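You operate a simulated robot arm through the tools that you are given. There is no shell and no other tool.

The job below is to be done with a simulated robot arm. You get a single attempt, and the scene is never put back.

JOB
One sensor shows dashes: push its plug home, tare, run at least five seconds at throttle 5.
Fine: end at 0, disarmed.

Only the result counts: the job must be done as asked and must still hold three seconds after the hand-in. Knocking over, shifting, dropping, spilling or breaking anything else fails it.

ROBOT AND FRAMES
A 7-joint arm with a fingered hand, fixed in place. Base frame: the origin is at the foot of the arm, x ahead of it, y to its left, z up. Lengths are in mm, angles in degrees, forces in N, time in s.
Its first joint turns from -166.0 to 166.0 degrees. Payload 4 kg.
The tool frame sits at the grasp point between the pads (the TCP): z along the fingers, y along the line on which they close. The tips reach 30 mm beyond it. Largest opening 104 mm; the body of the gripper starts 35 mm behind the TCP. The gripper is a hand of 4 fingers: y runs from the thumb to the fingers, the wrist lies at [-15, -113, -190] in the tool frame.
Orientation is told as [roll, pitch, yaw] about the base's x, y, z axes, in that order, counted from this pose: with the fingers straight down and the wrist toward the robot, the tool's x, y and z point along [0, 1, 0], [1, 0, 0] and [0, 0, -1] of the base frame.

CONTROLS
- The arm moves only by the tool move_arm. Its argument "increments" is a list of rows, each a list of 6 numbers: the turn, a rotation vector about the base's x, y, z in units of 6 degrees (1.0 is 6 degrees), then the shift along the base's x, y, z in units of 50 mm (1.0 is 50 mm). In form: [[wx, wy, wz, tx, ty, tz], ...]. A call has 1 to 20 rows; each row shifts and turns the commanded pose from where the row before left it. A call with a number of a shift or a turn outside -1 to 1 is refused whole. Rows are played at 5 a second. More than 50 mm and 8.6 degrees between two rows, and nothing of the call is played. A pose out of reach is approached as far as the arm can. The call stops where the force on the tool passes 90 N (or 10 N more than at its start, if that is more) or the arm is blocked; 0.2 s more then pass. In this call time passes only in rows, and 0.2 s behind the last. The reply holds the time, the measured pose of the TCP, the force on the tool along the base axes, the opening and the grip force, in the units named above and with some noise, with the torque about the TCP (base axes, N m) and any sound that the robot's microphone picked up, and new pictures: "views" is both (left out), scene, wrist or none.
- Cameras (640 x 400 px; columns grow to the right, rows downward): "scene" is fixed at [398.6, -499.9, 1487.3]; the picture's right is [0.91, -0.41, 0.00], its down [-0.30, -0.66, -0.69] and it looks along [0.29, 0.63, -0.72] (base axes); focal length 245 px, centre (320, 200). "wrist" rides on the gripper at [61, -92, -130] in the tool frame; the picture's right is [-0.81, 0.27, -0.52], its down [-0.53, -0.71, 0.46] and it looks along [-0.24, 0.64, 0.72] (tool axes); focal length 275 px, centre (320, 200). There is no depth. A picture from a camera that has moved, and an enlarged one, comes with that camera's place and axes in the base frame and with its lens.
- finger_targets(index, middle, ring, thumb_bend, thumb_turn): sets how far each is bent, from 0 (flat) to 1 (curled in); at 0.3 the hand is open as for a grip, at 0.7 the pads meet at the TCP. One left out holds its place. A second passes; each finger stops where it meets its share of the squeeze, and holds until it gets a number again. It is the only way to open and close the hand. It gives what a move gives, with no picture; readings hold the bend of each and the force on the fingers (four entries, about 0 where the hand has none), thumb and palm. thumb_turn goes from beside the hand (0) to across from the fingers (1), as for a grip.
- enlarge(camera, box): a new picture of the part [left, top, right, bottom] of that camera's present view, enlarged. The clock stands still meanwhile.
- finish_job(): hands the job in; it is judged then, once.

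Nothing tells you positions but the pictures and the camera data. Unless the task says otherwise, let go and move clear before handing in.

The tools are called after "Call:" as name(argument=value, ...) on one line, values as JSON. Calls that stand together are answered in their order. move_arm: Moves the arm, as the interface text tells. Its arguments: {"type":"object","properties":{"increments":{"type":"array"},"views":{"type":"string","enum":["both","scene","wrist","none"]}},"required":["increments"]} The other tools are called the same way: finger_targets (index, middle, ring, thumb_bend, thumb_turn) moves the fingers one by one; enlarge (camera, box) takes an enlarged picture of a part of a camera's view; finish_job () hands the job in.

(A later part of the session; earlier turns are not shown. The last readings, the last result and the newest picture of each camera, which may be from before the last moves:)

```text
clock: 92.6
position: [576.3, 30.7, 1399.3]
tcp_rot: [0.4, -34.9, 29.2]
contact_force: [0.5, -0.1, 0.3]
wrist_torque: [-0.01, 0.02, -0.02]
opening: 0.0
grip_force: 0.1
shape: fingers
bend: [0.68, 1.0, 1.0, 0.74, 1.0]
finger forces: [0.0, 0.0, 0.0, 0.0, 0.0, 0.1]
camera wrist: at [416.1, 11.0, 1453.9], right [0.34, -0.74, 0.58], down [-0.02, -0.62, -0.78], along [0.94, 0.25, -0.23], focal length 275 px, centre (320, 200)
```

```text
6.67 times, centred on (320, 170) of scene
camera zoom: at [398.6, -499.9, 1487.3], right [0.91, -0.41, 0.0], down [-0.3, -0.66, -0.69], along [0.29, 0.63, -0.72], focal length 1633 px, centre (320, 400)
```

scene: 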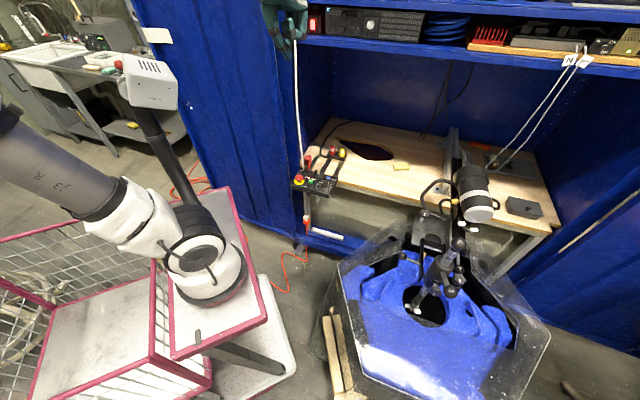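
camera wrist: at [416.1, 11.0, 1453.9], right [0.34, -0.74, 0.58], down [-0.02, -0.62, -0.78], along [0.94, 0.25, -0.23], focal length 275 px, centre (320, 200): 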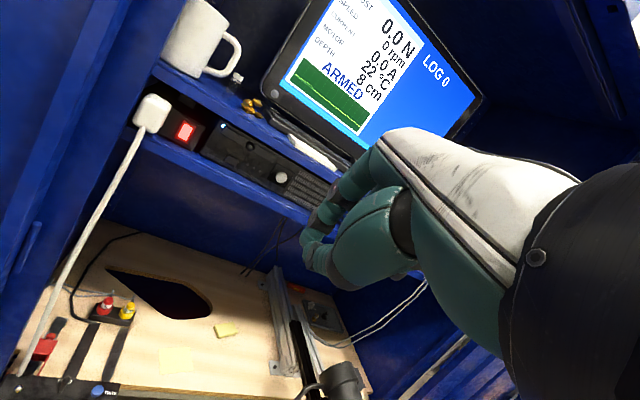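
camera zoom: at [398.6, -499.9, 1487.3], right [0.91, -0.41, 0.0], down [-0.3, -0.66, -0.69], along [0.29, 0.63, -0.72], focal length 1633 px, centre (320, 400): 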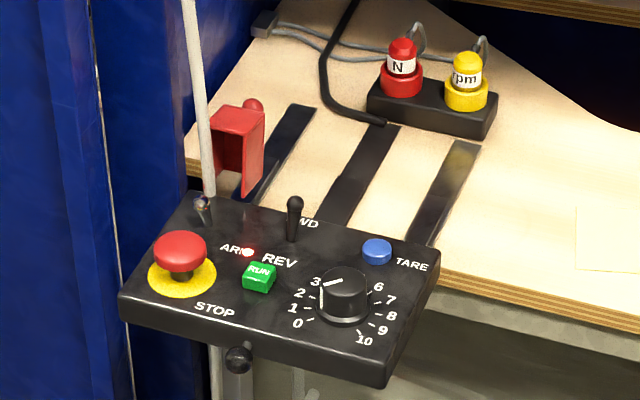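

Status is ARMED, and the trace shows a small bump from when the knob was up, so the motor did respond. I'll go back, re-grip the knob, and turn it up in two grips, checking the propeller as I go.

Call:
finger_targets(index=0.5, thumb_bend=0.5)

Call:
move_arm(increments=[[-0.45, 0.75, 0, 0.3, 0, -0.6], [-0.45, 0.75, 0, 0.3, 0, -0.6], [-0.45, 0.75, 0, 0.3, 0, -0.6], [-0.45, 0.75, 0, 0.3, 0, -0.6], [-0.45, 0.75, 0, 0.3, 0, -0.6], [-0.45, 0.75, 0, 0.3, 0, -0.6], [0, 0, 0.8, 0.16, 0.4, -0.75], [0, 0, 0.8, 0.16, 0.4, -0.75], [0, 0, 0.8, 0.16, 0.4, -0.75], [0, 0, 0.8, 0.16, 0.4, -0.75], [0, 0, 0.8, 0.16, 0.4, -0.75], [0, 0, 0.8, 0.16, 0.4, -0.75], [0, 0, 0.8, 0.16, 0.4, -0.75], [0, 0, 0.8, 0.16, 0.4, -0.75], [0, 0, 0.8, 0.16, 0.4, -0.75], [0, 0, 0.8, 0, 0, 0], [0, 0, 0.8, 0, 0, 0], [0, 0, 0.8, 0, 0, 0], [0, 0, 0.8, 0, 0, 0], [0, 0, 0.8, 0, 0, 0]])

Call:
enlarge(camera="wrist", box=[210, 220, 350, 340])

```text
clock: 93.6
position: [574.6, 30.2, 1398.9]
tcp_rot: [0.4, -34.8, 29.2]
contact_force: [0.9, -0.1, 0.1]
wrist_torque: [-0.01, 0.02, 0.02]
opening: 51.4
grip_force: 0.2
shape: fingers
bend: [0.5, 1.0, 1.0, 0.5, 1.0]
finger forces: [0.0, 0.0, 0.0, 0.0, 0.1, 0.0]
```

```text
clock: 97.8
position: [738.2, 208.6, 881.2]
tcp_rot: [-0.4, -3.3, 96.8]
contact_force: [0.1, 0.4, -0.6]
wrist_torque: [-0.03, -0.02, -0.01]
opening: 51.7
grip_force: 0.2
shape: fingers
bend: [0.5, 1.0, 1.0, 0.5, 1.0]
finger forces: [0.0, 0.1, 0.0, 0.1, 0.1, 0.0]
camera wrist: at [688.6, 105.3, 1005.5], right [0.77, 0.34, 0.54], down [0.61, -0.62, -0.49], along [0.17, 0.71, -0.68], focal length 275 px, centre (320, 200)
```

scene: 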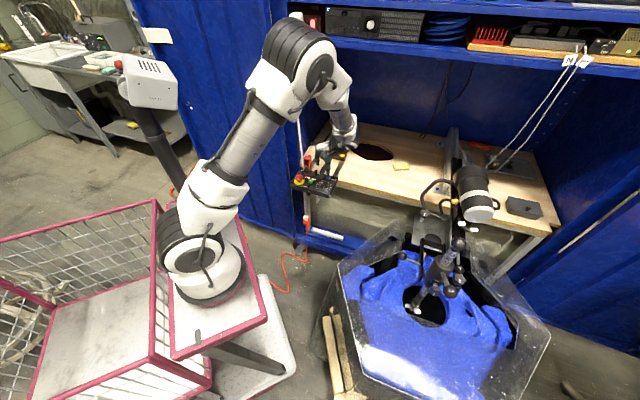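
wrist: 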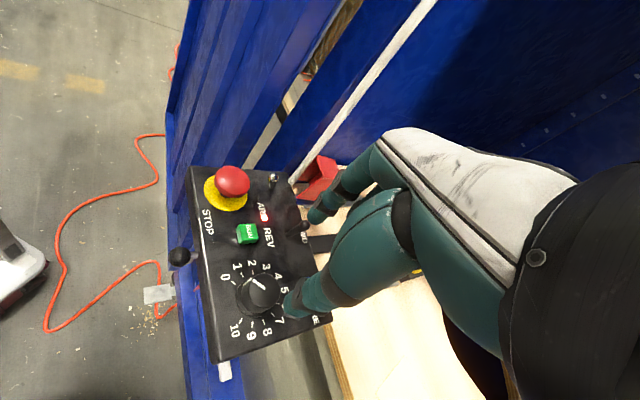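

```text
3.33 times, centred on (280, 280) of wrist
camera zoom: at [688.6, 105.3, 1005.5], right [0.77, 0.34, 0.54], down [0.61, -0.62, -0.49], along [0.17, 0.71, -0.68], focal length 918 px, centre (453, -67)
```

zoom: 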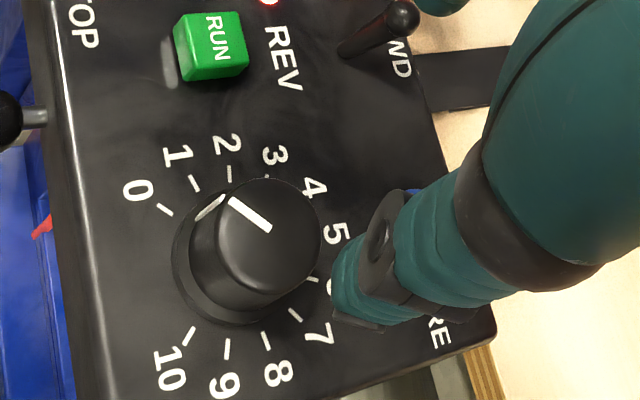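

The knob is at 0 and the lamp still lit. I'll level the hand, descend around the knob and close.

Call:
move_arm(increments=[[-0.55, -0.07, 0.2, 0.05, 0.07, -0.3], [0, 0, 0, 0, 0, -0.5], [0, 0, 0, 0, 0, -0.5], [0, 0, 0, 0, 0, -0.52]], views="none")

Call:
enlarge(camera="wrist", box=[220, 180, 360, 300])

```text
clock: 98.8
position: [738.4, 213.7, 790.9]
tcp_rot: [-0.6, -0.1, 97.8]
contact_force: [-0.8, -0.6, 0.1]
wrist_torque: [-0.02, -0.03, 0.03]
opening: 51.6
grip_force: 0.0
shape: fingers
bend: [0.5, 1.0, 1.0, 0.5, 1.0]
finger forces: [0.1, 0.0, 0.0, 0.0, 0.1, 0.0]
```

```text
3.33 times, centred on (290, 240) of wrist
camera zoom: at [691.5, 115.2, 920.2], right [0.76, 0.38, 0.53], down [0.63, -0.63, -0.45], along [0.16, 0.67, -0.72], focal length 918 px, centre (420, 67)
```

zoom: 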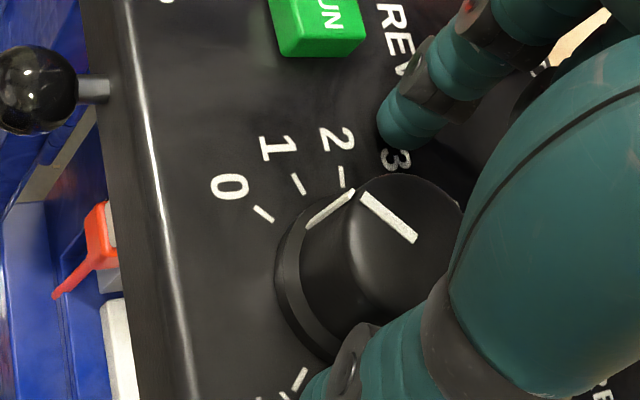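

Positioned as before. I'll centre slightly, close the grip, then turn to about yaw 22° in one go.

Call:
move_arm(increments=[[0, 0, 0, 0.04, -0.04, 0]], views="none")

Call:
finger_targets(index=0.63, thumb_bend=0.63)

Call:
finger_targets(index=0.76, thumb_bend=0.76)

Call:
move_arm(increments=[[0, 0, -0.8, 0, 0, 0], [0, 0, -0.8, 0, 0, 0], [0, 0, -0.8, 0, 0, 0], [0, 0, -0.8, 0, 0, 0], [0, 0, -0.8, 0, 0, 0], [0, 0, -0.8, 0, 0, 0], [0, 0, -0.8, 0, 0, 0], [0, 0, -0.8, 0, 0, 0], [0, 0, -0.8, 0, 0, 0], [0, 0, -0.8, 0, 0, 0], [0, 0, -0.8, 0, 0, 0], [0, 0, -0.8, 0, 0, 0], [0, 0, -0.8, 0, 0, 0], [0, 0, -0.8, 0, 0, 0], [0, 0, -0.8, 0, 0, 0], [0, 0, -0.6, 0, 0, 0]])

Call:
enlarge(camera="wrist", box=[200, 180, 360, 310])

Call:
enlarge(camera="scene", box=[395, 280, 445, 325])

```text
clock: 99.2
position: [742.4, 212.7, 788.0]
tcp_rot: [-0.6, -0.1, 97.9]
contact_force: [0.1, -0.3, -0.1]
wrist_torque: [-0.01, 0.01, -0.01]
opening: 51.6
grip_force: 0.1
shape: fingers
bend: [0.5, 1.0, 1.0, 0.5, 1.0]
finger forces: [0.1, 0.0, 0.0, 0.0, 0.0, 0.0]
```

```text
clock: 100.2
position: [742.3, 211.3, 789.4]
tcp_rot: [-0.6, -0.1, 97.8]
contact_force: [-0.2, -1.3, 0.2]
wrist_torque: [-0.01, -0.01, 0.0]
opening: 29.5
grip_force: 3.6
shape: fingers
bend: [0.59, 1.0, 1.0, 0.59, 1.0]
finger forces: [2.4, 0.0, 0.0, 0.0, 3.7, 0.0]
```

```text
clock: 101.2
position: [743.6, 210.0, 789.1]
tcp_rot: [-0.6, -0.1, 97.9]
contact_force: [3.5, -6.6, -1.1]
wrist_torque: [-0.13, -0.08, -0.03]
opening: 27.3
grip_force: 12.2
shape: fingers
bend: [0.6, 1.0, 1.0, 0.62, 1.0]
finger forces: [8.7, 0.0, 0.0, 0.0, 15.4, 0.0]
```

```text
clock: 104.6
position: [741.6, 210.9, 788.9]
tcp_rot: [-0.4, -0.1, 22.2]
contact_force: [-3.6, -9.5, -5.6]
wrist_torque: [-0.19, 0.03, 0.03]
opening: 27.6
grip_force: 11.5
shape: fingers
bend: [0.61, 1.0, 1.0, 0.62, 1.0]
finger forces: [6.9, 0.1, 0.1, 0.1, 15.9, 0.1]
camera wrist: at [634.4, 235.3, 920.3], right [0.56, -0.64, 0.52], down [-0.46, -0.77, -0.45], along [0.69, 0.01, -0.72], focal length 275 px, centre (320, 200)
```

scene: 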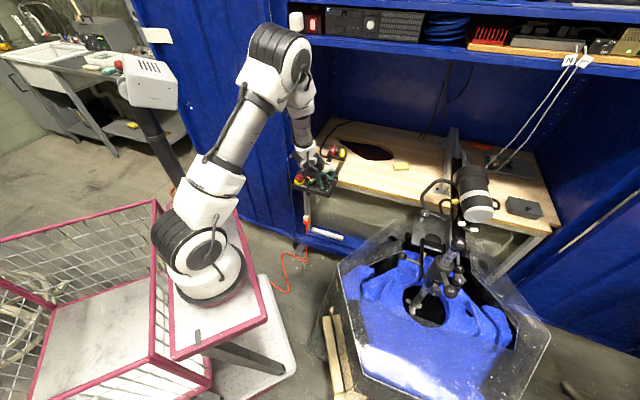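
wrist: 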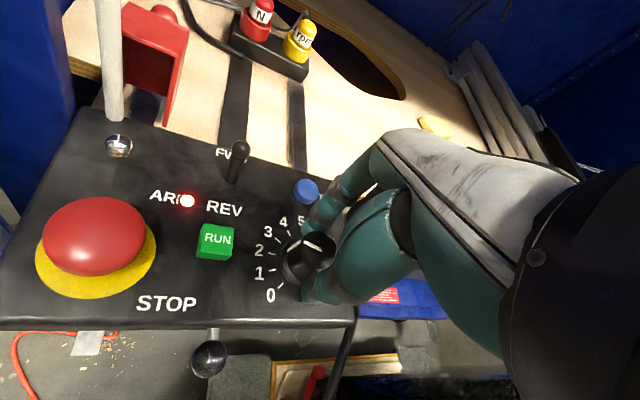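

```text
3.08 times, centred on (280, 245) of wrist
camera zoom: at [634.4, 235.3, 920.3], right [0.56, -0.64, 0.52], down [-0.46, -0.77, -0.45], along [0.69, 0.01, -0.72], focal length 847 px, centre (443, 62)
```

zoom: 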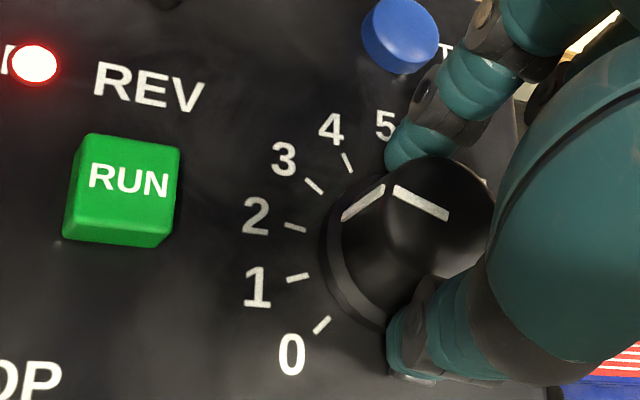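

```text
8.89 times, centred on (420, 302) of scene
camera zoom: at [398.6, -499.9, 1487.3], right [0.91, -0.41, 0.0], down [-0.3, -0.66, -0.69], along [0.29, 0.63, -0.72], focal length 2178 px, centre (-569, -711)
```

zoom: 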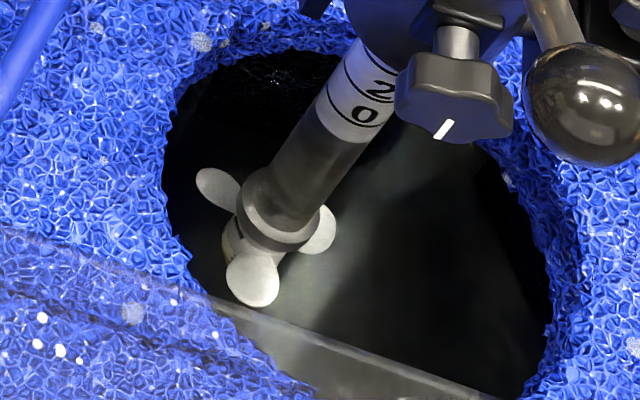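

The knob is at about 2.5. I'll check whether the propeller turns by comparing it after a short pause.

Call:
move_arm(increments=[[0, 0, 0, 0, 0, 0]], views="none")

Call:
enlarge(camera="scene", box=[395, 280, 445, 325])

```text
clock: 105.0
position: [742.4, 210.6, 789.7]
tcp_rot: [-0.5, -0.1, 22.2]
contact_force: [-4.5, -9.8, -4.9]
wrist_torque: [-0.2, 0.02, 0.01]
opening: 27.6
grip_force: 11.9
shape: fingers
bend: [0.61, 1.0, 1.0, 0.62, 1.0]
finger forces: [6.8, 0.1, 0.0, 0.0, 16.3, 0.1]
```

```text
8.89 times, centred on (420, 302) of scene
camera zoom: at [398.6, -499.9, 1487.3], right [0.91, -0.41, 0.0], down [-0.3, -0.66, -0.69], along [0.29, 0.63, -0.72], focal length 2178 px, centre (-569, -711)
```

zoom: 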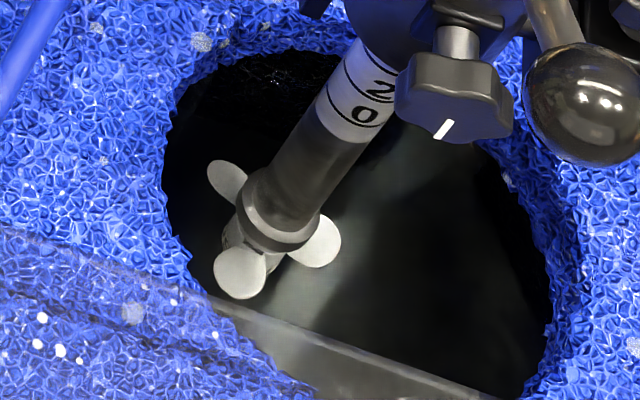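

The blades changed position, so the motor is running. I'll open the fingers around the knob, swing the hand back in place, and take the second grip.

Call:
finger_targets(index=0.5, thumb_bend=0.5)

Call:
move_arm(increments=[[0, 0, 0.8, 0, 0, 0], [0, 0, 0.8, 0, 0, 0], [0, 0, 0.8, 0, 0, 0], [0, 0, 0.8, 0, 0, 0], [0, 0, 0.8, 0, 0, 0], [0, 0, 0.8, 0, 0, 0], [0, 0, 0.8, 0, 0, 0], [0, 0, 0.8, 0, 0, 0], [0, 0, 0.8, 0, 0, 0], [0, 0, 0.8, 0, 0, 0], [0, 0, 0.8, 0, 0, 0], [0, 0, 0.8, 0, 0, 0], [0, 0, 0.8, 0, 0, 0], [0, 0, 0.8, 0, 0, 0], [0, 0, 0.8, 0, 0, 0], [0, 0, 0.6, 0, 0, 0]], views="scene")

Call:
enlarge(camera="wrist", box=[200, 180, 360, 310])

```text
clock: 106.0
position: [741.9, 211.6, 789.6]
tcp_rot: [-0.7, 0.0, 22.3]
contact_force: [-0.1, -0.1, -0.7]
wrist_torque: [0.01, 0.01, 0.0]
opening: 51.4
grip_force: 0.2
shape: fingers
bend: [0.5, 1.0, 1.0, 0.5, 1.0]
finger forces: [0.1, 0.0, 0.0, 0.0, 0.0, 0.1]
```

```text
clock: 109.4
position: [742.4, 211.2, 790.0]
tcp_rot: [-0.6, -0.2, 98.0]
contact_force: [1.0, 0.4, 0.3]
wrist_torque: [-0.01, -0.02, -0.01]
opening: 51.3
grip_force: 0.0
shape: fingers
bend: [0.5, 1.0, 1.0, 0.5, 1.0]
finger forces: [0.0, 0.0, 0.0, 0.0, 0.1, 0.0]
```

scene: 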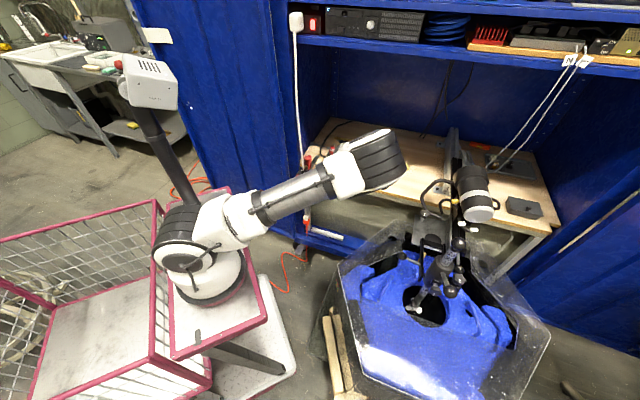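

```text
3.08 times, centred on (280, 245) of wrist
camera zoom: at [694.1, 112.9, 920.4], right [0.76, 0.38, 0.53], down [0.63, -0.63, -0.45], along [0.16, 0.67, -0.72], focal length 847 px, centre (443, 62)
```

zoom: 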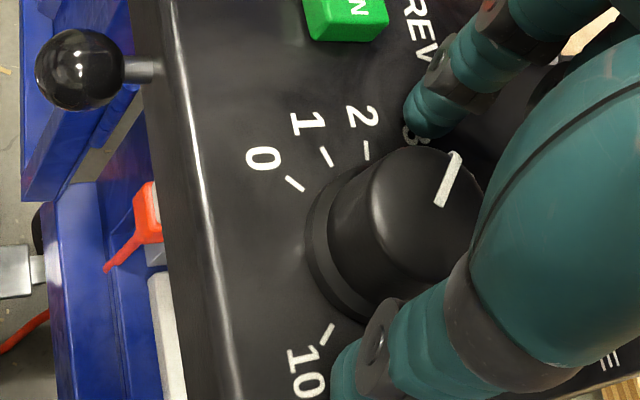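

The pointer stayed in place. Now the second grip and a further 75° turn.

Call:
finger_targets(index=0.63, thumb_bend=0.63)

Call:
finger_targets(index=0.76, thumb_bend=0.76)

Call:
move_arm(increments=[[0, 0, -0.8, 0, 0, 0], [0, 0, -0.8, 0, 0, 0], [0, 0, -0.8, 0, 0, 0], [0, 0, -0.8, 0, 0, 0], [0, 0, -0.8, 0, 0, 0], [0, 0, -0.8, 0, 0, 0], [0, 0, -0.8, 0, 0, 0], [0, 0, -0.8, 0, 0, 0], [0, 0, -0.8, 0, 0, 0], [0, 0, -0.8, 0, 0, 0], [0, 0, -0.8, 0, 0, 0], [0, 0, -0.8, 0, 0, 0], [0, 0, -0.8, 0, 0, 0], [0, 0, -0.8, 0, 0, 0], [0, 0, -0.8, 0, 0, 0]], views="wrist")

Call:
enlarge(camera="wrist", box=[200, 180, 360, 310])

Call:
enlarge(camera="scene", box=[310, 160, 350, 195])

```text
clock: 110.4
position: [742.4, 212.2, 790.0]
tcp_rot: [-0.5, -0.1, 97.9]
contact_force: [0.7, -2.6, 0.1]
wrist_torque: [-0.06, -0.06, 0.0]
opening: 29.2
grip_force: 2.7
shape: fingers
bend: [0.6, 1.0, 1.0, 0.58, 1.0]
finger forces: [2.2, 0.1, 0.0, 0.1, 4.2, 0.1]
```

```text
clock: 111.4
position: [741.9, 210.3, 789.7]
tcp_rot: [-0.5, -0.1, 97.9]
contact_force: [2.0, -6.5, -0.5]
wrist_torque: [-0.12, -0.02, 0.01]
opening: 27.0
grip_force: 12.6
shape: fingers
bend: [0.6, 1.0, 1.0, 0.62, 1.0]
finger forces: [9.1, 0.0, 0.0, 0.0, 15.3, 0.1]
```

```text
clock: 114.6
position: [741.5, 210.1, 789.7]
tcp_rot: [-0.5, 0.0, 26.0]
contact_force: [-3.7, -9.5, -1.6]
wrist_torque: [-0.2, 0.02, 0.04]
opening: 27.0
grip_force: 12.3
shape: fingers
bend: [0.62, 1.0, 1.0, 0.62, 1.0]
finger forces: [7.3, 0.0, 0.0, 0.0, 16.8, 0.0]
camera wrist: at [633.0, 228.7, 919.9], right [0.6, -0.61, 0.53], down [-0.41, -0.79, -0.45], along [0.69, 0.06, -0.72], focal length 275 px, centre (320, 200)
```

wrist: 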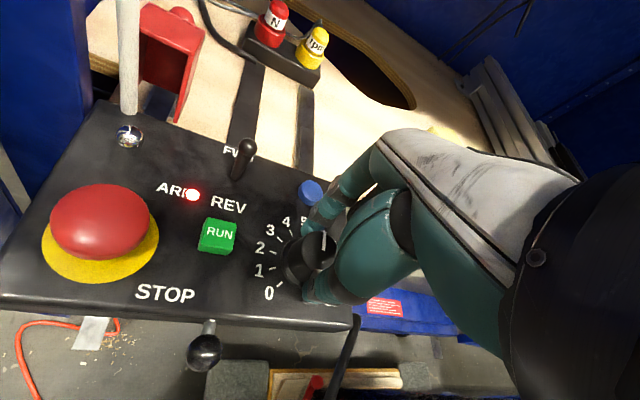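

```text
3.08 times, centred on (280, 245) of wrist
camera zoom: at [633.0, 228.7, 919.9], right [0.6, -0.61, 0.53], down [-0.41, -0.79, -0.45], along [0.69, 0.06, -0.72], focal length 847 px, centre (443, 62)
```

zoom: 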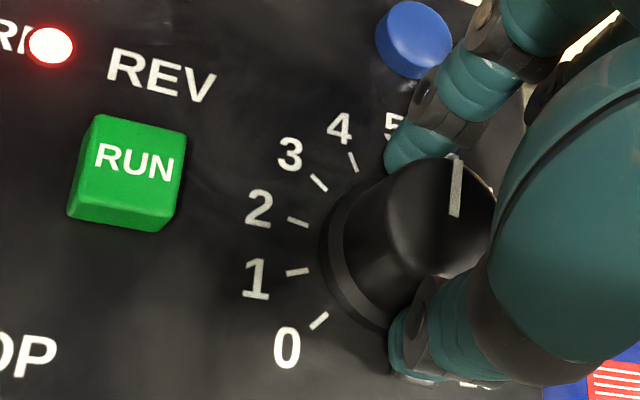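

```text
11.43 times, centred on (330, 178) of scene
camera zoom: at [398.6, -499.9, 1487.3], right [0.91, -0.41, 0.0], down [-0.3, -0.66, -0.69], along [0.29, 0.63, -0.72], focal length 2800 px, centre (206, 457)
```

zoom: 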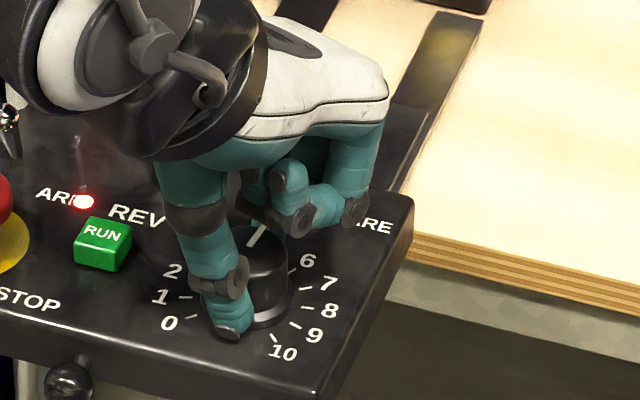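

The pointer is close to 5. I'll zoom in tightly to judge its exact alignment with the 5 mark.

Call:
enlarge(camera="wrist", box=[270, 205, 350, 270])

Call:
enlarge(camera="scene", box=[318, 172, 342, 192])

```text
6.15 times, centred on (310, 238) of wrist
camera zoom: at [633.0, 228.7, 919.9], right [0.6, -0.61, 0.53], down [-0.41, -0.79, -0.45], along [0.69, 0.06, -0.72], focal length 1694 px, centre (382, -31)
```

zoom: 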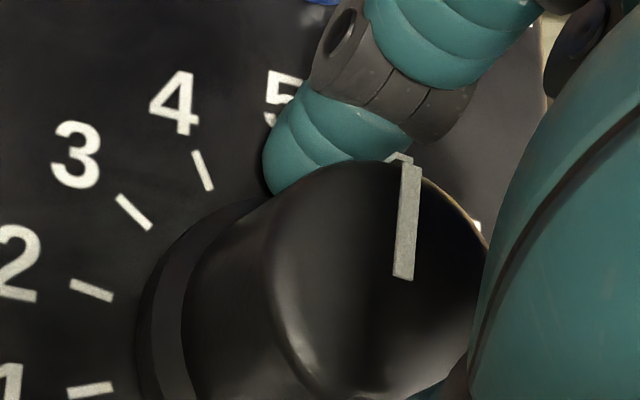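

```text
16.00 times, centred on (330, 182) of scene
camera zoom: at [398.6, -499.9, 1487.3], right [0.91, -0.41, 0.0], down [-0.3, -0.66, -0.69], along [0.29, 0.63, -0.72], focal length 3920 px, centre (160, 488)
```

zoom: 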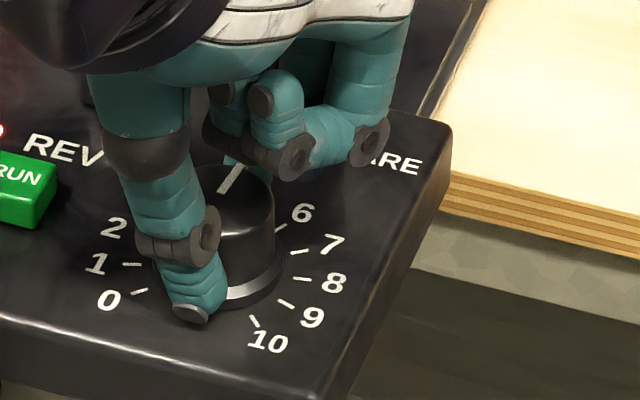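

Both cameras put the pointer at about 40°, while the 5 mark lies at about 45°, so the knob reads roughly 5.2. I'll turn it back by 5° and re-measure.

Call:
move_arm(increments=[[0, 0, 0.45, 0, 0, 0], [0, 0, 0.45, 0, 0, 0]], views="none")

Call:
enlarge(camera="wrist", box=[270, 205, 350, 270])

Call:
enlarge(camera="scene", box=[318, 172, 342, 192])

```text
clock: 115.2
position: [742.6, 210.2, 789.0]
tcp_rot: [-0.5, -0.1, 31.4]
contact_force: [-3.4, -9.5, -2.8]
wrist_torque: [-0.2, 0.12, 0.01]
opening: 27.1
grip_force: 12.3
shape: fingers
bend: [0.62, 1.0, 1.0, 0.61, 1.0]
finger forces: [7.3, 0.0, 0.0, 0.0, 17.2, 0.0]
```

```text
6.15 times, centred on (310, 238) of wrist
camera zoom: at [632.4, 218.1, 920.2], right [0.65, -0.55, 0.53], down [-0.33, -0.83, -0.45], along [0.68, 0.12, -0.72], focal length 1694 px, centre (382, -31)
```

zoom: 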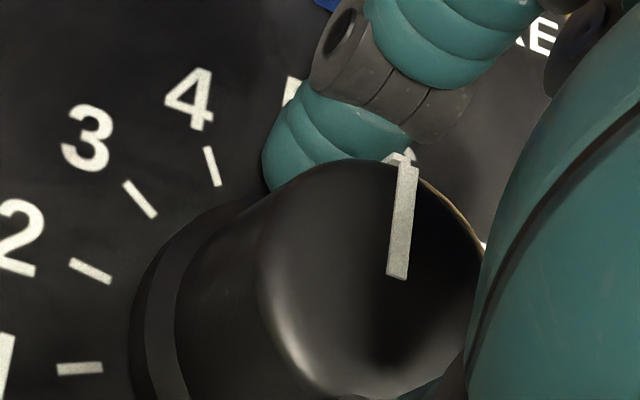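

```text
16.00 times, centred on (330, 182) of scene
camera zoom: at [398.6, -499.9, 1487.3], right [0.91, -0.41, 0.0], down [-0.3, -0.66, -0.69], along [0.29, 0.63, -0.72], focal length 3920 px, centre (160, 488)
```

zoom: 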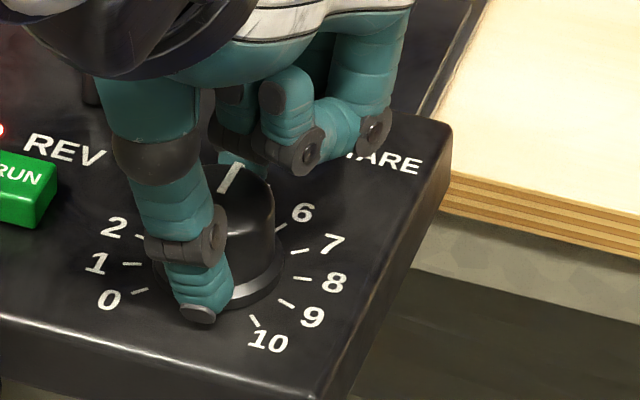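

The pointer now reads 44–45°, i.e. throttle 5. I'll hold it there well past five seconds.

Call:
move_arm(increments=[[0, 0, 0, 0, 0, 0], [0, 0, 0, 0, 0, 0], [0, 0, 0, 0, 0, 0], [0, 0, 0, 0, 0, 0], [0, 0, 0, 0, 0, 0], [0, 0, 0, 0, 0, 0], [0, 0, 0, 0, 0, 0], [0, 0, 0, 0, 0, 0], [0, 0, 0, 0, 0, 0], [0, 0, 0, 0, 0, 0], [0, 0, 0, 0, 0, 0], [0, 0, 0, 0, 0, 0], [0, 0, 0, 0, 0, 0], [0, 0, 0, 0, 0, 0], [0, 0, 0, 0, 0, 0], [0, 0, 0, 0, 0, 0], [0, 0, 0, 0, 0, 0], [0, 0, 0, 0, 0, 0], [0, 0, 0, 0, 0, 0], [0, 0, 0, 0, 0, 0]], views="none")

Call:
enlarge(camera="scene", box=[395, 280, 445, 325])

Call:
move_arm(increments=[[0, 0, 0, 0, 0, 0], [0, 0, 0, 0, 0, 0], [0, 0, 0, 0, 0, 0], [0, 0, 0, 0, 0, 0], [0, 0, 0, 0, 0, 0], [0, 0, 0, 0, 0, 0], [0, 0, 0, 0, 0, 0], [0, 0, 0, 0, 0, 0], [0, 0, 0, 0, 0, 0], [0, 0, 0, 0, 0, 0], [0, 0, 0, 0, 0, 0], [0, 0, 0, 0, 0, 0], [0, 0, 0, 0, 0, 0], [0, 0, 0, 0, 0, 0], [0, 0, 0, 0, 0, 0], [0, 0, 0, 0, 0, 0], [0, 0, 0, 0, 0, 0], [0, 0, 0, 0, 0, 0], [0, 0, 0, 0, 0, 0], [0, 0, 0, 0, 0, 0]])

Call:
enlarge(camera="scene", box=[395, 280, 445, 325])

Call:
enlarge(camera="wrist", box=[270, 205, 350, 270])

```text
clock: 119.4
position: [743.0, 211.4, 789.3]
tcp_rot: [-0.5, -0.1, 31.4]
contact_force: [-4.0, -9.1, -3.0]
wrist_torque: [-0.16, 0.04, 0.03]
opening: 26.9
grip_force: 12.5
shape: fingers
bend: [0.61, 1.0, 1.0, 0.62, 1.0]
finger forces: [7.8, 0.1, 0.1, 0.0, 16.7, 0.1]
```

```text
8.89 times, centred on (420, 302) of scene
camera zoom: at [398.6, -499.9, 1487.3], right [0.91, -0.41, 0.0], down [-0.3, -0.66, -0.69], along [0.29, 0.63, -0.72], focal length 2178 px, centre (-569, -711)
```

zoom: 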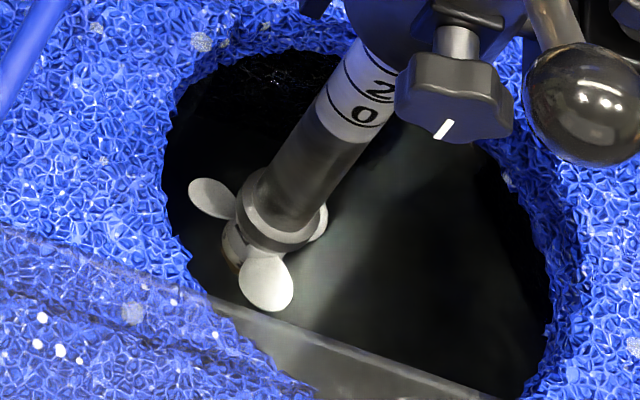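

```text
clock: 123.6
position: [742.4, 211.9, 789.8]
tcp_rot: [-0.5, -0.1, 31.2]
contact_force: [-2.8, -8.6, -2.8]
wrist_torque: [-0.18, 0.03, 0.02]
opening: 27.0
grip_force: 11.6
shape: fingers
bend: [0.61, 1.0, 1.0, 0.62, 1.0]
finger forces: [8.1, 0.0, 0.0, 0.0, 16.3, 0.0]
camera wrist: at [632.4, 218.1, 920.3], right [0.65, -0.55, 0.53], down [-0.33, -0.83, -0.45], along [0.68, 0.12, -0.72], focal length 275 px, centre (320, 200)
```

scene: 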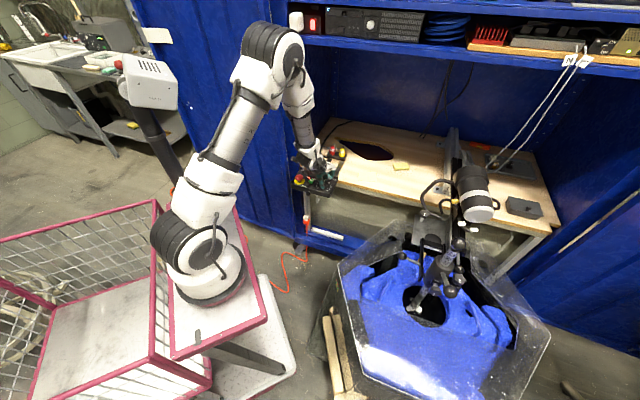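
wrist: 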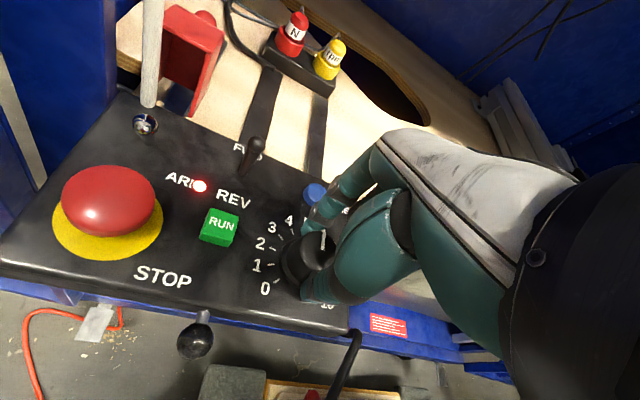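

```text
8.89 times, centred on (420, 302) of scene
camera zoom: at [398.6, -499.9, 1487.3], right [0.91, -0.41, 0.0], down [-0.3, -0.66, -0.69], along [0.29, 0.63, -0.72], focal length 2178 px, centre (-569, -711)
```

zoom: 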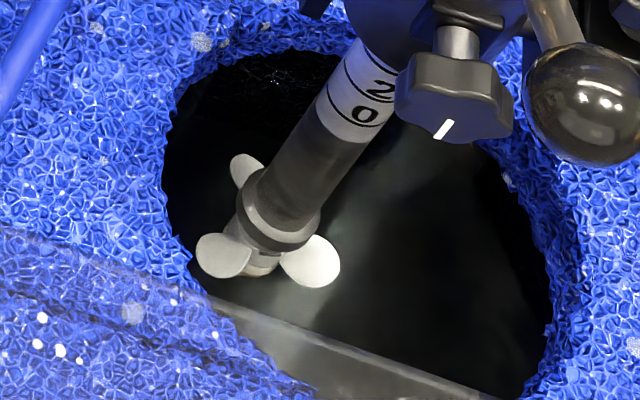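

```text
6.15 times, centred on (310, 238) of wrist
camera zoom: at [632.4, 218.1, 920.3], right [0.65, -0.55, 0.53], down [-0.33, -0.83, -0.45], along [0.68, 0.12, -0.72], focal length 1694 px, centre (382, -31)
```

zoom: 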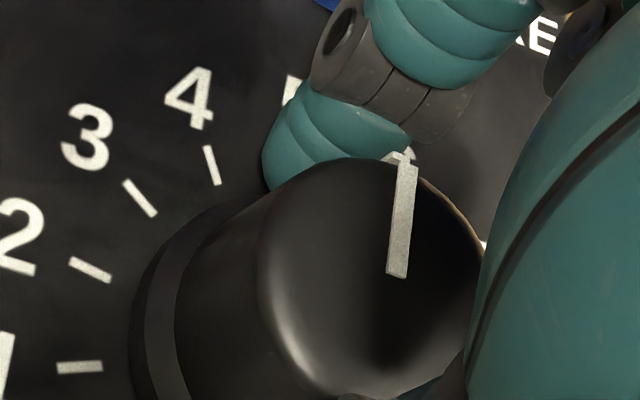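

The throttle has been held at 5 for over 8 s with the propeller turning. I'll let go and lift to check the pointer unobstructed, then peek at the monitor while it runs.

Call:
finger_targets(index=0.5, thumb_bend=0.5)

Call:
move_arm(increments=[[0, 0, 0, 0, 0, 0.5], [0, 0, 0, 0, 0, 0.8], [0, 0, 0, -0.2, -0.4, 0.8], [0, 0, 0, -0.2, -0.5, 0.8], [0, 0, 0, -0.2, -0.5, 0.8], [0, 0, 0, -0.2, -0.5, 0.8], [0, 0, 0, -0.2, -0.4, 0.8], [0, 0, 0, -0.2, -0.4, 0.8], [0, 0, 0, -0.3, -0.4, 0.8], [0, 0, 0, -0.3, -0.3, 0.8], [0, 0, 0, -0.3, -0.3, 0.8], [0, 0, 0, -0.3, 0, 0.8], [0, 0, 0, -0.3, 0, 0.8], [0, 0, 0, -0.3, 0, 0.8], [0.4, -0.7, 0, -0.1, 0, 0.5], [0.45, -0.75, 0, 0, 0, 0.3], [0.45, -0.75, 0, 0, 0, 0.3], [0.45, -0.75, 0, 0, 0, 0.1], [0.45, -0.75, 0, 0, 0, 0], [0.45, -0.75, 0, 0, 0, 0]])

Call:
enlarge(camera="wrist", box=[240, 0, 560, 200])

Call:
enlarge(camera="scene", box=[318, 172, 342, 192])

```text
clock: 124.6
position: [742.6, 211.3, 789.8]
tcp_rot: [-0.7, 0.0, 31.3]
contact_force: [-0.4, 0.2, -0.6]
wrist_torque: [0.02, -0.02, 0.0]
opening: 51.5
grip_force: 0.1
shape: fingers
bend: [0.5, 1.0, 1.0, 0.5, 1.0]
finger forces: [0.0, 0.0, 0.0, 0.0, 0.1, 0.0]
```

```text
clock: 128.8
position: [587.8, 26.8, 1393.9]
tcp_rot: [-0.8, -31.3, 31.4]
contact_force: [-0.1, 0.5, 0.3]
wrist_torque: [-0.04, 0.0, 0.07]
opening: 51.6
grip_force: 0.1
shape: fingers
bend: [0.5, 1.0, 1.0, 0.5, 1.0]
finger forces: [0.0, 0.1, 0.0, 0.0, 0.1, 0.0]
camera wrist: at [430.8, 5.9, 1458.7], right [0.38, -0.71, 0.6], down [-0.04, -0.66, -0.75], along [0.92, 0.26, -0.28], focal length 275 px, centre (320, 200)
```

scene: 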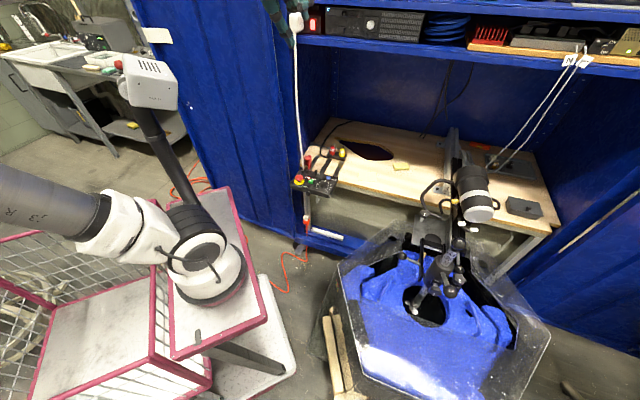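
wrist: 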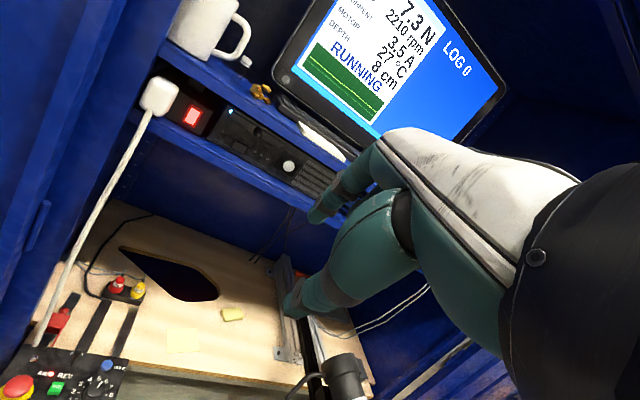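

```text
2.00 times, centred on (400, 100) of wrist
camera zoom: at [430.8, 5.9, 1458.7], right [0.38, -0.71, 0.6], down [-0.04, -0.66, -0.75], along [0.92, 0.26, -0.28], focal length 551 px, centre (160, 400)
```

zoom: 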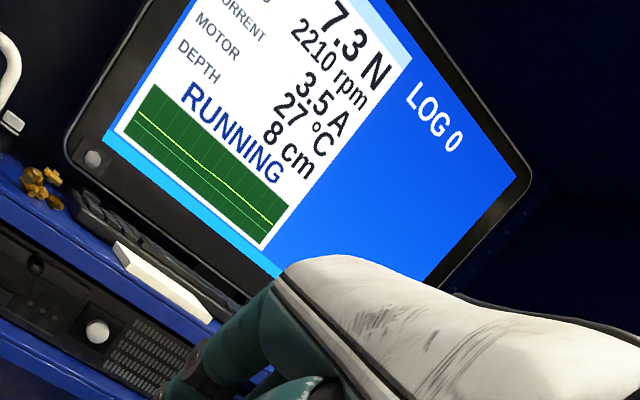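

```text
16.00 times, centred on (330, 182) of scene
camera zoom: at [398.6, -499.9, 1487.3], right [0.91, -0.41, 0.0], down [-0.3, -0.66, -0.69], along [0.29, 0.63, -0.72], focal length 3920 px, centre (160, 488)
```

zoom: 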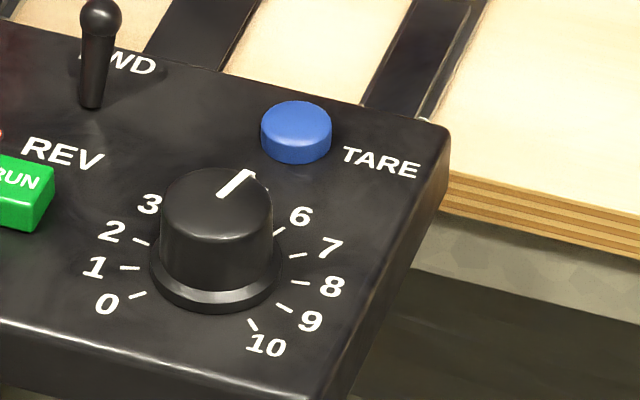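

The monitor shows RUNNING at 2210 rpm and 7.3 N. In this clear view the pointer seems to sit slightly past 5, so I'll zoom in more.

Call:
enlarge(camera="scene", box=[326, 178, 338, 188])

Call:
enlarge(camera="wrist", box=[60, 350, 130, 400])

```text
16.00 times, centred on (332, 183) of scene
camera zoom: at [398.6, -499.9, 1487.3], right [0.91, -0.41, 0.0], down [-0.3, -0.66, -0.69], along [0.29, 0.63, -0.72], focal length 3920 px, centre (128, 472)
```

zoom: 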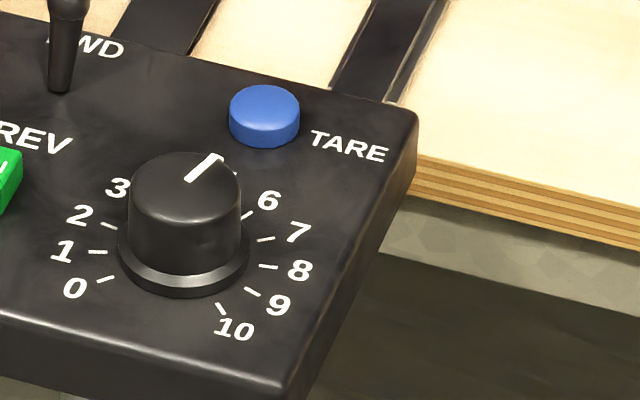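

```text
8.00 times, centred on (95, 375) of wrist
camera zoom: at [430.8, 5.9, 1458.7], right [0.38, -0.71, 0.6], down [-0.04, -0.66, -0.75], along [0.92, 0.26, -0.28], focal length 2202 px, centre (2120, -1200)
```

zoom: 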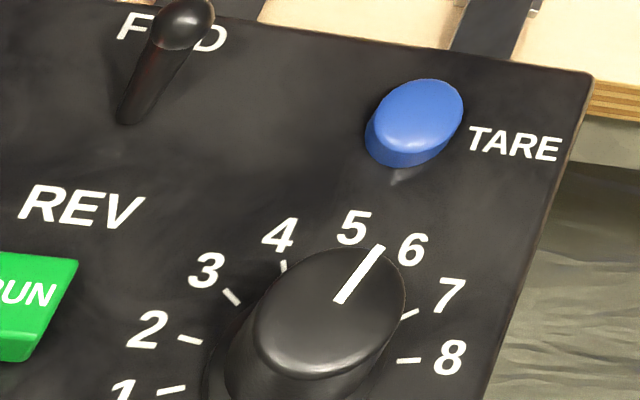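

The knob moved slightly past 5 (about 5.6) as I released it, though it was at 5 while I held it. To be safe I'll re-grip, set it on 5, hold for more than five seconds in the grip, and then bring it down to 0.

Call:
move_arm(increments=[[-0.45, 0.75, 0, 0.2, 0, -0.5], [-0.45, 0.75, 0, 0.2, 0, -0.5], [-0.45, 0.75, 0, 0.2, 0, -0.5], [-0.45, 0.75, 0, 0.2, 0, -0.5], [-0.45, 0.75, 0, 0.2, 0, -0.5], [-0.4, 0.7, 0, 0.2, 0, -0.5], [0, 0, -0.17, 0.19, 0.37, -0.75], [0, 0, -0.17, 0.19, 0.37, -0.75], [0, 0, -0.17, 0.19, 0.37, -0.75], [0, 0, -0.17, 0.19, 0.37, -0.75], [0, 0, -0.17, 0.19, 0.37, -0.75], [0, 0, -0.17, 0.19, 0.37, -0.75], [0, 0, -0.17, 0.19, 0.37, -0.75], [0, 0, -0.17, 0.19, 0.37, -0.75], [0, 0, -0.17, 0.19, 0.37, -0.75], [0, 0, -0.17, 0.17, 0.37, -0.7]], views="wrist")

Call:
enlarge(camera="wrist", box=[200, 210, 360, 330])

```text
clock: 132.2
position: [741.4, 209.9, 870.5]
tcp_rot: [-0.6, -0.2, 21.1]
contact_force: [0.6, 0.5, 0.1]
wrist_torque: [0.01, 0.01, 0.02]
opening: 51.7
grip_force: 0.0
shape: fingers
bend: [0.5, 1.0, 1.0, 0.5, 1.0]
finger forces: [0.0, 0.0, 0.0, 0.1, 0.1, 0.0]
camera wrist: at [632.9, 236.8, 1002.2], right [0.55, -0.65, 0.53], down [-0.47, -0.76, -0.45], along [0.69, 0.0, -0.72], focal length 275 px, centre (320, 200)
```

wrist: 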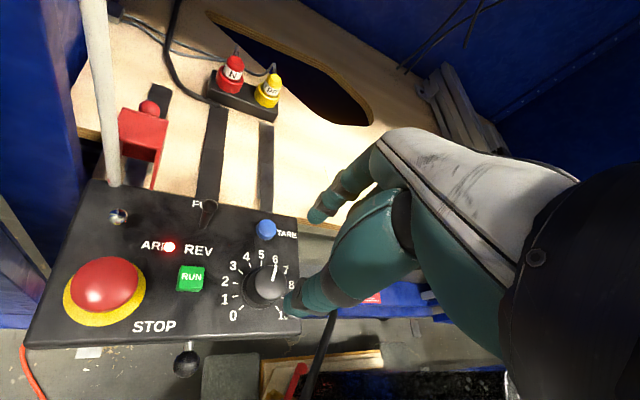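

```text
3.33 times, centred on (280, 270) of wrist
camera zoom: at [632.9, 236.8, 1002.2], right [0.55, -0.65, 0.53], down [-0.47, -0.76, -0.45], along [0.69, 0.0, -0.72], focal length 918 px, centre (453, -33)
```

zoom: 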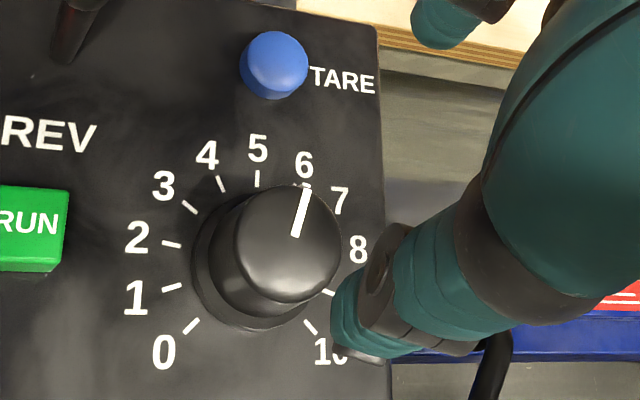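

Here the pointer measures 32.5° against 45.8° for the 5 tick, so it is at about 5.5. I'll descend, grip, and turn it back to 5.

Call:
move_arm(increments=[[0, 0, 0, 0.01, 0.02, -0.5], [0, 0, 0, 0, 0, -0.6], [0, 0, 0, 0, 0, -0.5]], views="none")

Call:
finger_targets(index=0.63, thumb_bend=0.63)

Call:
finger_targets(index=0.76, thumb_bend=0.76)

Call:
move_arm(increments=[[0, 0, 0.5, 0, 0, 0], [0, 0, 0.5, 0, 0, 0], [0, 0, 0.5, 0, 0, 0], [0, 0, 0.5, 0, 0, 0]], views="wrist")

Call:
enlarge(camera="wrist", box=[270, 205, 350, 270])

Call:
enlarge(camera="scene", box=[318, 172, 342, 192])

```text
clock: 133.0
position: [741.2, 210.9, 792.4]
tcp_rot: [-0.5, 0.0, 21.0]
contact_force: [-0.1, 0.9, 0.5]
wrist_torque: [0.01, 0.0, 0.03]
opening: 51.4
grip_force: 0.1
shape: fingers
bend: [0.5, 1.0, 1.0, 0.5, 1.0]
finger forces: [0.0, 0.0, 0.0, 0.0, 0.0, 0.0]
```

```text
clock: 134.0
position: [740.4, 212.3, 791.4]
tcp_rot: [-0.5, -0.1, 21.1]
contact_force: [-3.1, -0.9, -0.7]
wrist_torque: [0.0, 0.06, -0.03]
opening: 28.3
grip_force: 2.5
shape: fingers
bend: [0.61, 1.0, 1.0, 0.58, 1.0]
finger forces: [1.0, 0.0, 0.1, 0.0, 4.1, 0.0]
```

```text
clock: 135.0
position: [740.2, 212.5, 791.1]
tcp_rot: [-0.6, -0.1, 21.1]
contact_force: [-7.9, -1.4, -2.1]
wrist_torque: [-0.09, 0.21, -0.01]
opening: 25.3
grip_force: 12.9
shape: fingers
bend: [0.61, 1.0, 1.0, 0.61, 1.0]
finger forces: [8.3, 0.1, 0.0, 0.0, 16.2, 0.0]
```

```text
clock: 136.0
position: [742.3, 212.1, 792.0]
tcp_rot: [-0.6, -0.1, 33.2]
contact_force: [-9.0, -3.4, 0.5]
wrist_torque: [-0.07, 0.23, -0.05]
opening: 25.2
grip_force: 12.5
shape: fingers
bend: [0.61, 1.0, 1.0, 0.61, 1.0]
finger forces: [7.9, 0.0, 0.0, 0.0, 17.5, 0.0]
camera wrist: at [631.2, 215.5, 922.7], right [0.67, -0.52, 0.53], down [-0.3, -0.84, -0.45], along [0.68, 0.14, -0.72], focal length 275 px, centre (320, 200)
```

wrist: 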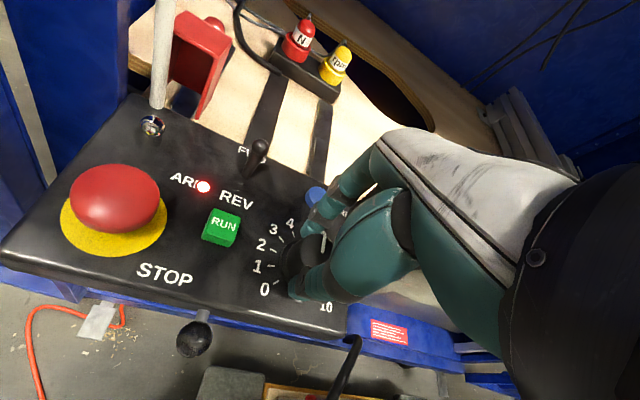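

```text
6.15 times, centred on (310, 238) of wrist
camera zoom: at [631.2, 215.5, 922.7], right [0.67, -0.52, 0.53], down [-0.3, -0.84, -0.45], along [0.68, 0.14, -0.72], focal length 1694 px, centre (382, -31)
```

zoom: 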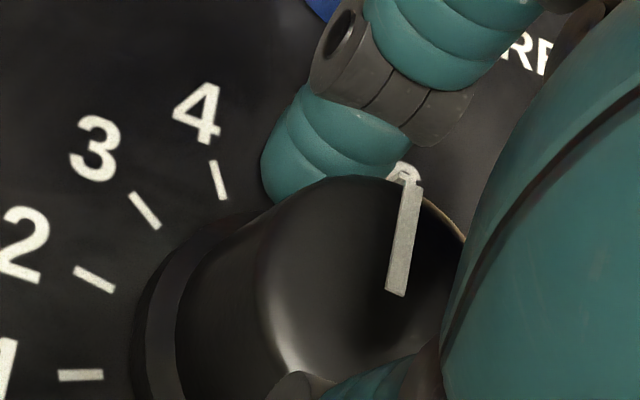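

```text
16.00 times, centred on (330, 182) of scene
camera zoom: at [398.6, -499.9, 1487.3], right [0.91, -0.41, 0.0], down [-0.3, -0.66, -0.69], along [0.29, 0.63, -0.72], focal length 3920 px, centre (160, 488)
```

zoom: 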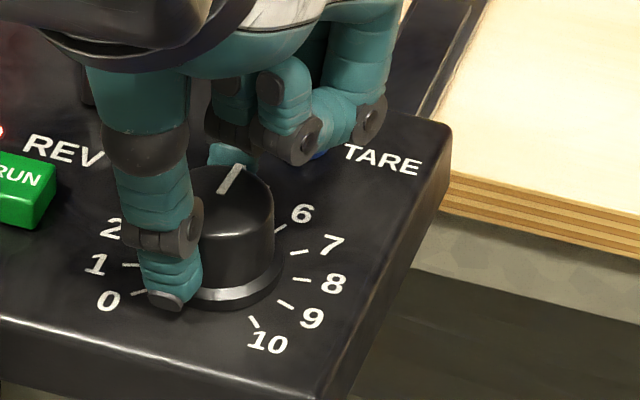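

The pointer is within about 2–3° of the 5 mark. I'll add a small final correction and hold for over eight seconds.

Call:
move_arm(increments=[[0, 0, 0.4, 0, 0, 0], [0, 0, 0, 0, 0, 0], [0, 0, 0, 0, 0, 0], [0, 0, 0, 0, 0, 0], [0, 0, 0, 0, 0, 0], [0, 0, 0, 0, 0, 0], [0, 0, 0, 0, 0, 0], [0, 0, 0, 0, 0, 0], [0, 0, 0, 0, 0, 0], [0, 0, 0, 0, 0, 0], [0, 0, 0, 0, 0, 0], [0, 0, 0, 0, 0, 0], [0, 0, 0, 0, 0, 0], [0, 0, 0, 0, 0, 0], [0, 0, 0, 0, 0, 0], [0, 0, 0, 0, 0, 0], [0, 0, 0, 0, 0, 0], [0, 0, 0, 0, 0, 0], [0, 0, 0, 0, 0, 0], [0, 0, 0, 0, 0, 0]], views="none")

Call:
enlarge(camera="wrist", box=[270, 205, 350, 270])

Call:
move_arm(increments=[[0, 0, 0, 0, 0, 0], [0, 0, 0, 0, 0, 0], [0, 0, 0, 0, 0, 0], [0, 0, 0, 0, 0, 0], [0, 0, 0, 0, 0, 0], [0, 0, 0, 0, 0, 0], [0, 0, 0, 0, 0, 0], [0, 0, 0, 0, 0, 0], [0, 0, 0, 0, 0, 0], [0, 0, 0, 0, 0, 0], [0, 0, 0, 0, 0, 0], [0, 0, 0, 0, 0, 0], [0, 0, 0, 0, 0, 0], [0, 0, 0, 0, 0, 0], [0, 0, 0, 0, 0, 0], [0, 0, 0, 0, 0, 0], [0, 0, 0, 0, 0, 0], [0, 0, 0, 0, 0, 0], [0, 0, 0, 0, 0, 0], [0, 0, 0, 0, 0, 0]], views="none")

Call:
enlarge(camera="scene", box=[318, 172, 342, 192])

```text
clock: 140.2
position: [741.0, 213.1, 791.1]
tcp_rot: [-0.6, -0.1, 35.5]
contact_force: [-9.5, -3.1, -1.4]
wrist_torque: [-0.07, 0.21, -0.01]
opening: 25.6
grip_force: 12.6
shape: fingers
bend: [0.61, 1.0, 1.0, 0.61, 1.0]
finger forces: [8.4, 0.0, 0.0, 0.0, 16.6, 0.0]
```

```text
6.15 times, centred on (310, 238) of wrist
camera zoom: at [631.2, 210.8, 922.8], right [0.69, -0.5, 0.53], down [-0.27, -0.85, -0.45], along [0.67, 0.17, -0.72], focal length 1694 px, centre (382, -31)
```

zoom: 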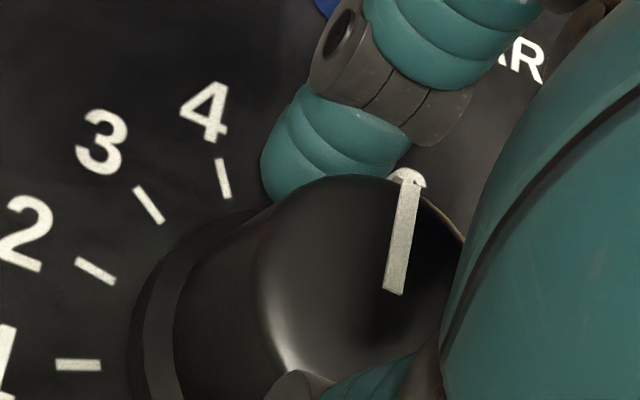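

```text
clock: 144.4
position: [741.7, 212.8, 792.2]
tcp_rot: [-0.6, -0.1, 35.6]
contact_force: [-8.0, -2.9, -1.3]
wrist_torque: [-0.05, 0.17, -0.04]
opening: 25.8
grip_force: 13.2
shape: fingers
bend: [0.61, 1.0, 1.0, 0.61, 1.0]
finger forces: [8.6, 0.0, 0.0, 0.0, 16.3, 0.1]
```

```text
16.00 times, centred on (330, 182) of scene
camera zoom: at [398.6, -499.9, 1487.3], right [0.91, -0.41, 0.0], down [-0.3, -0.66, -0.69], along [0.29, 0.63, -0.72], focal length 3920 px, centre (160, 488)
```

zoom: 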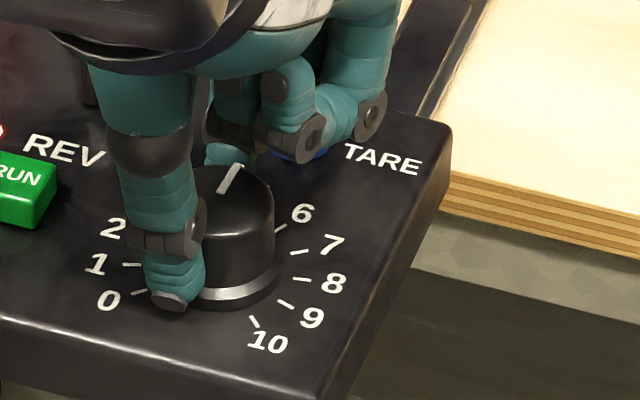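

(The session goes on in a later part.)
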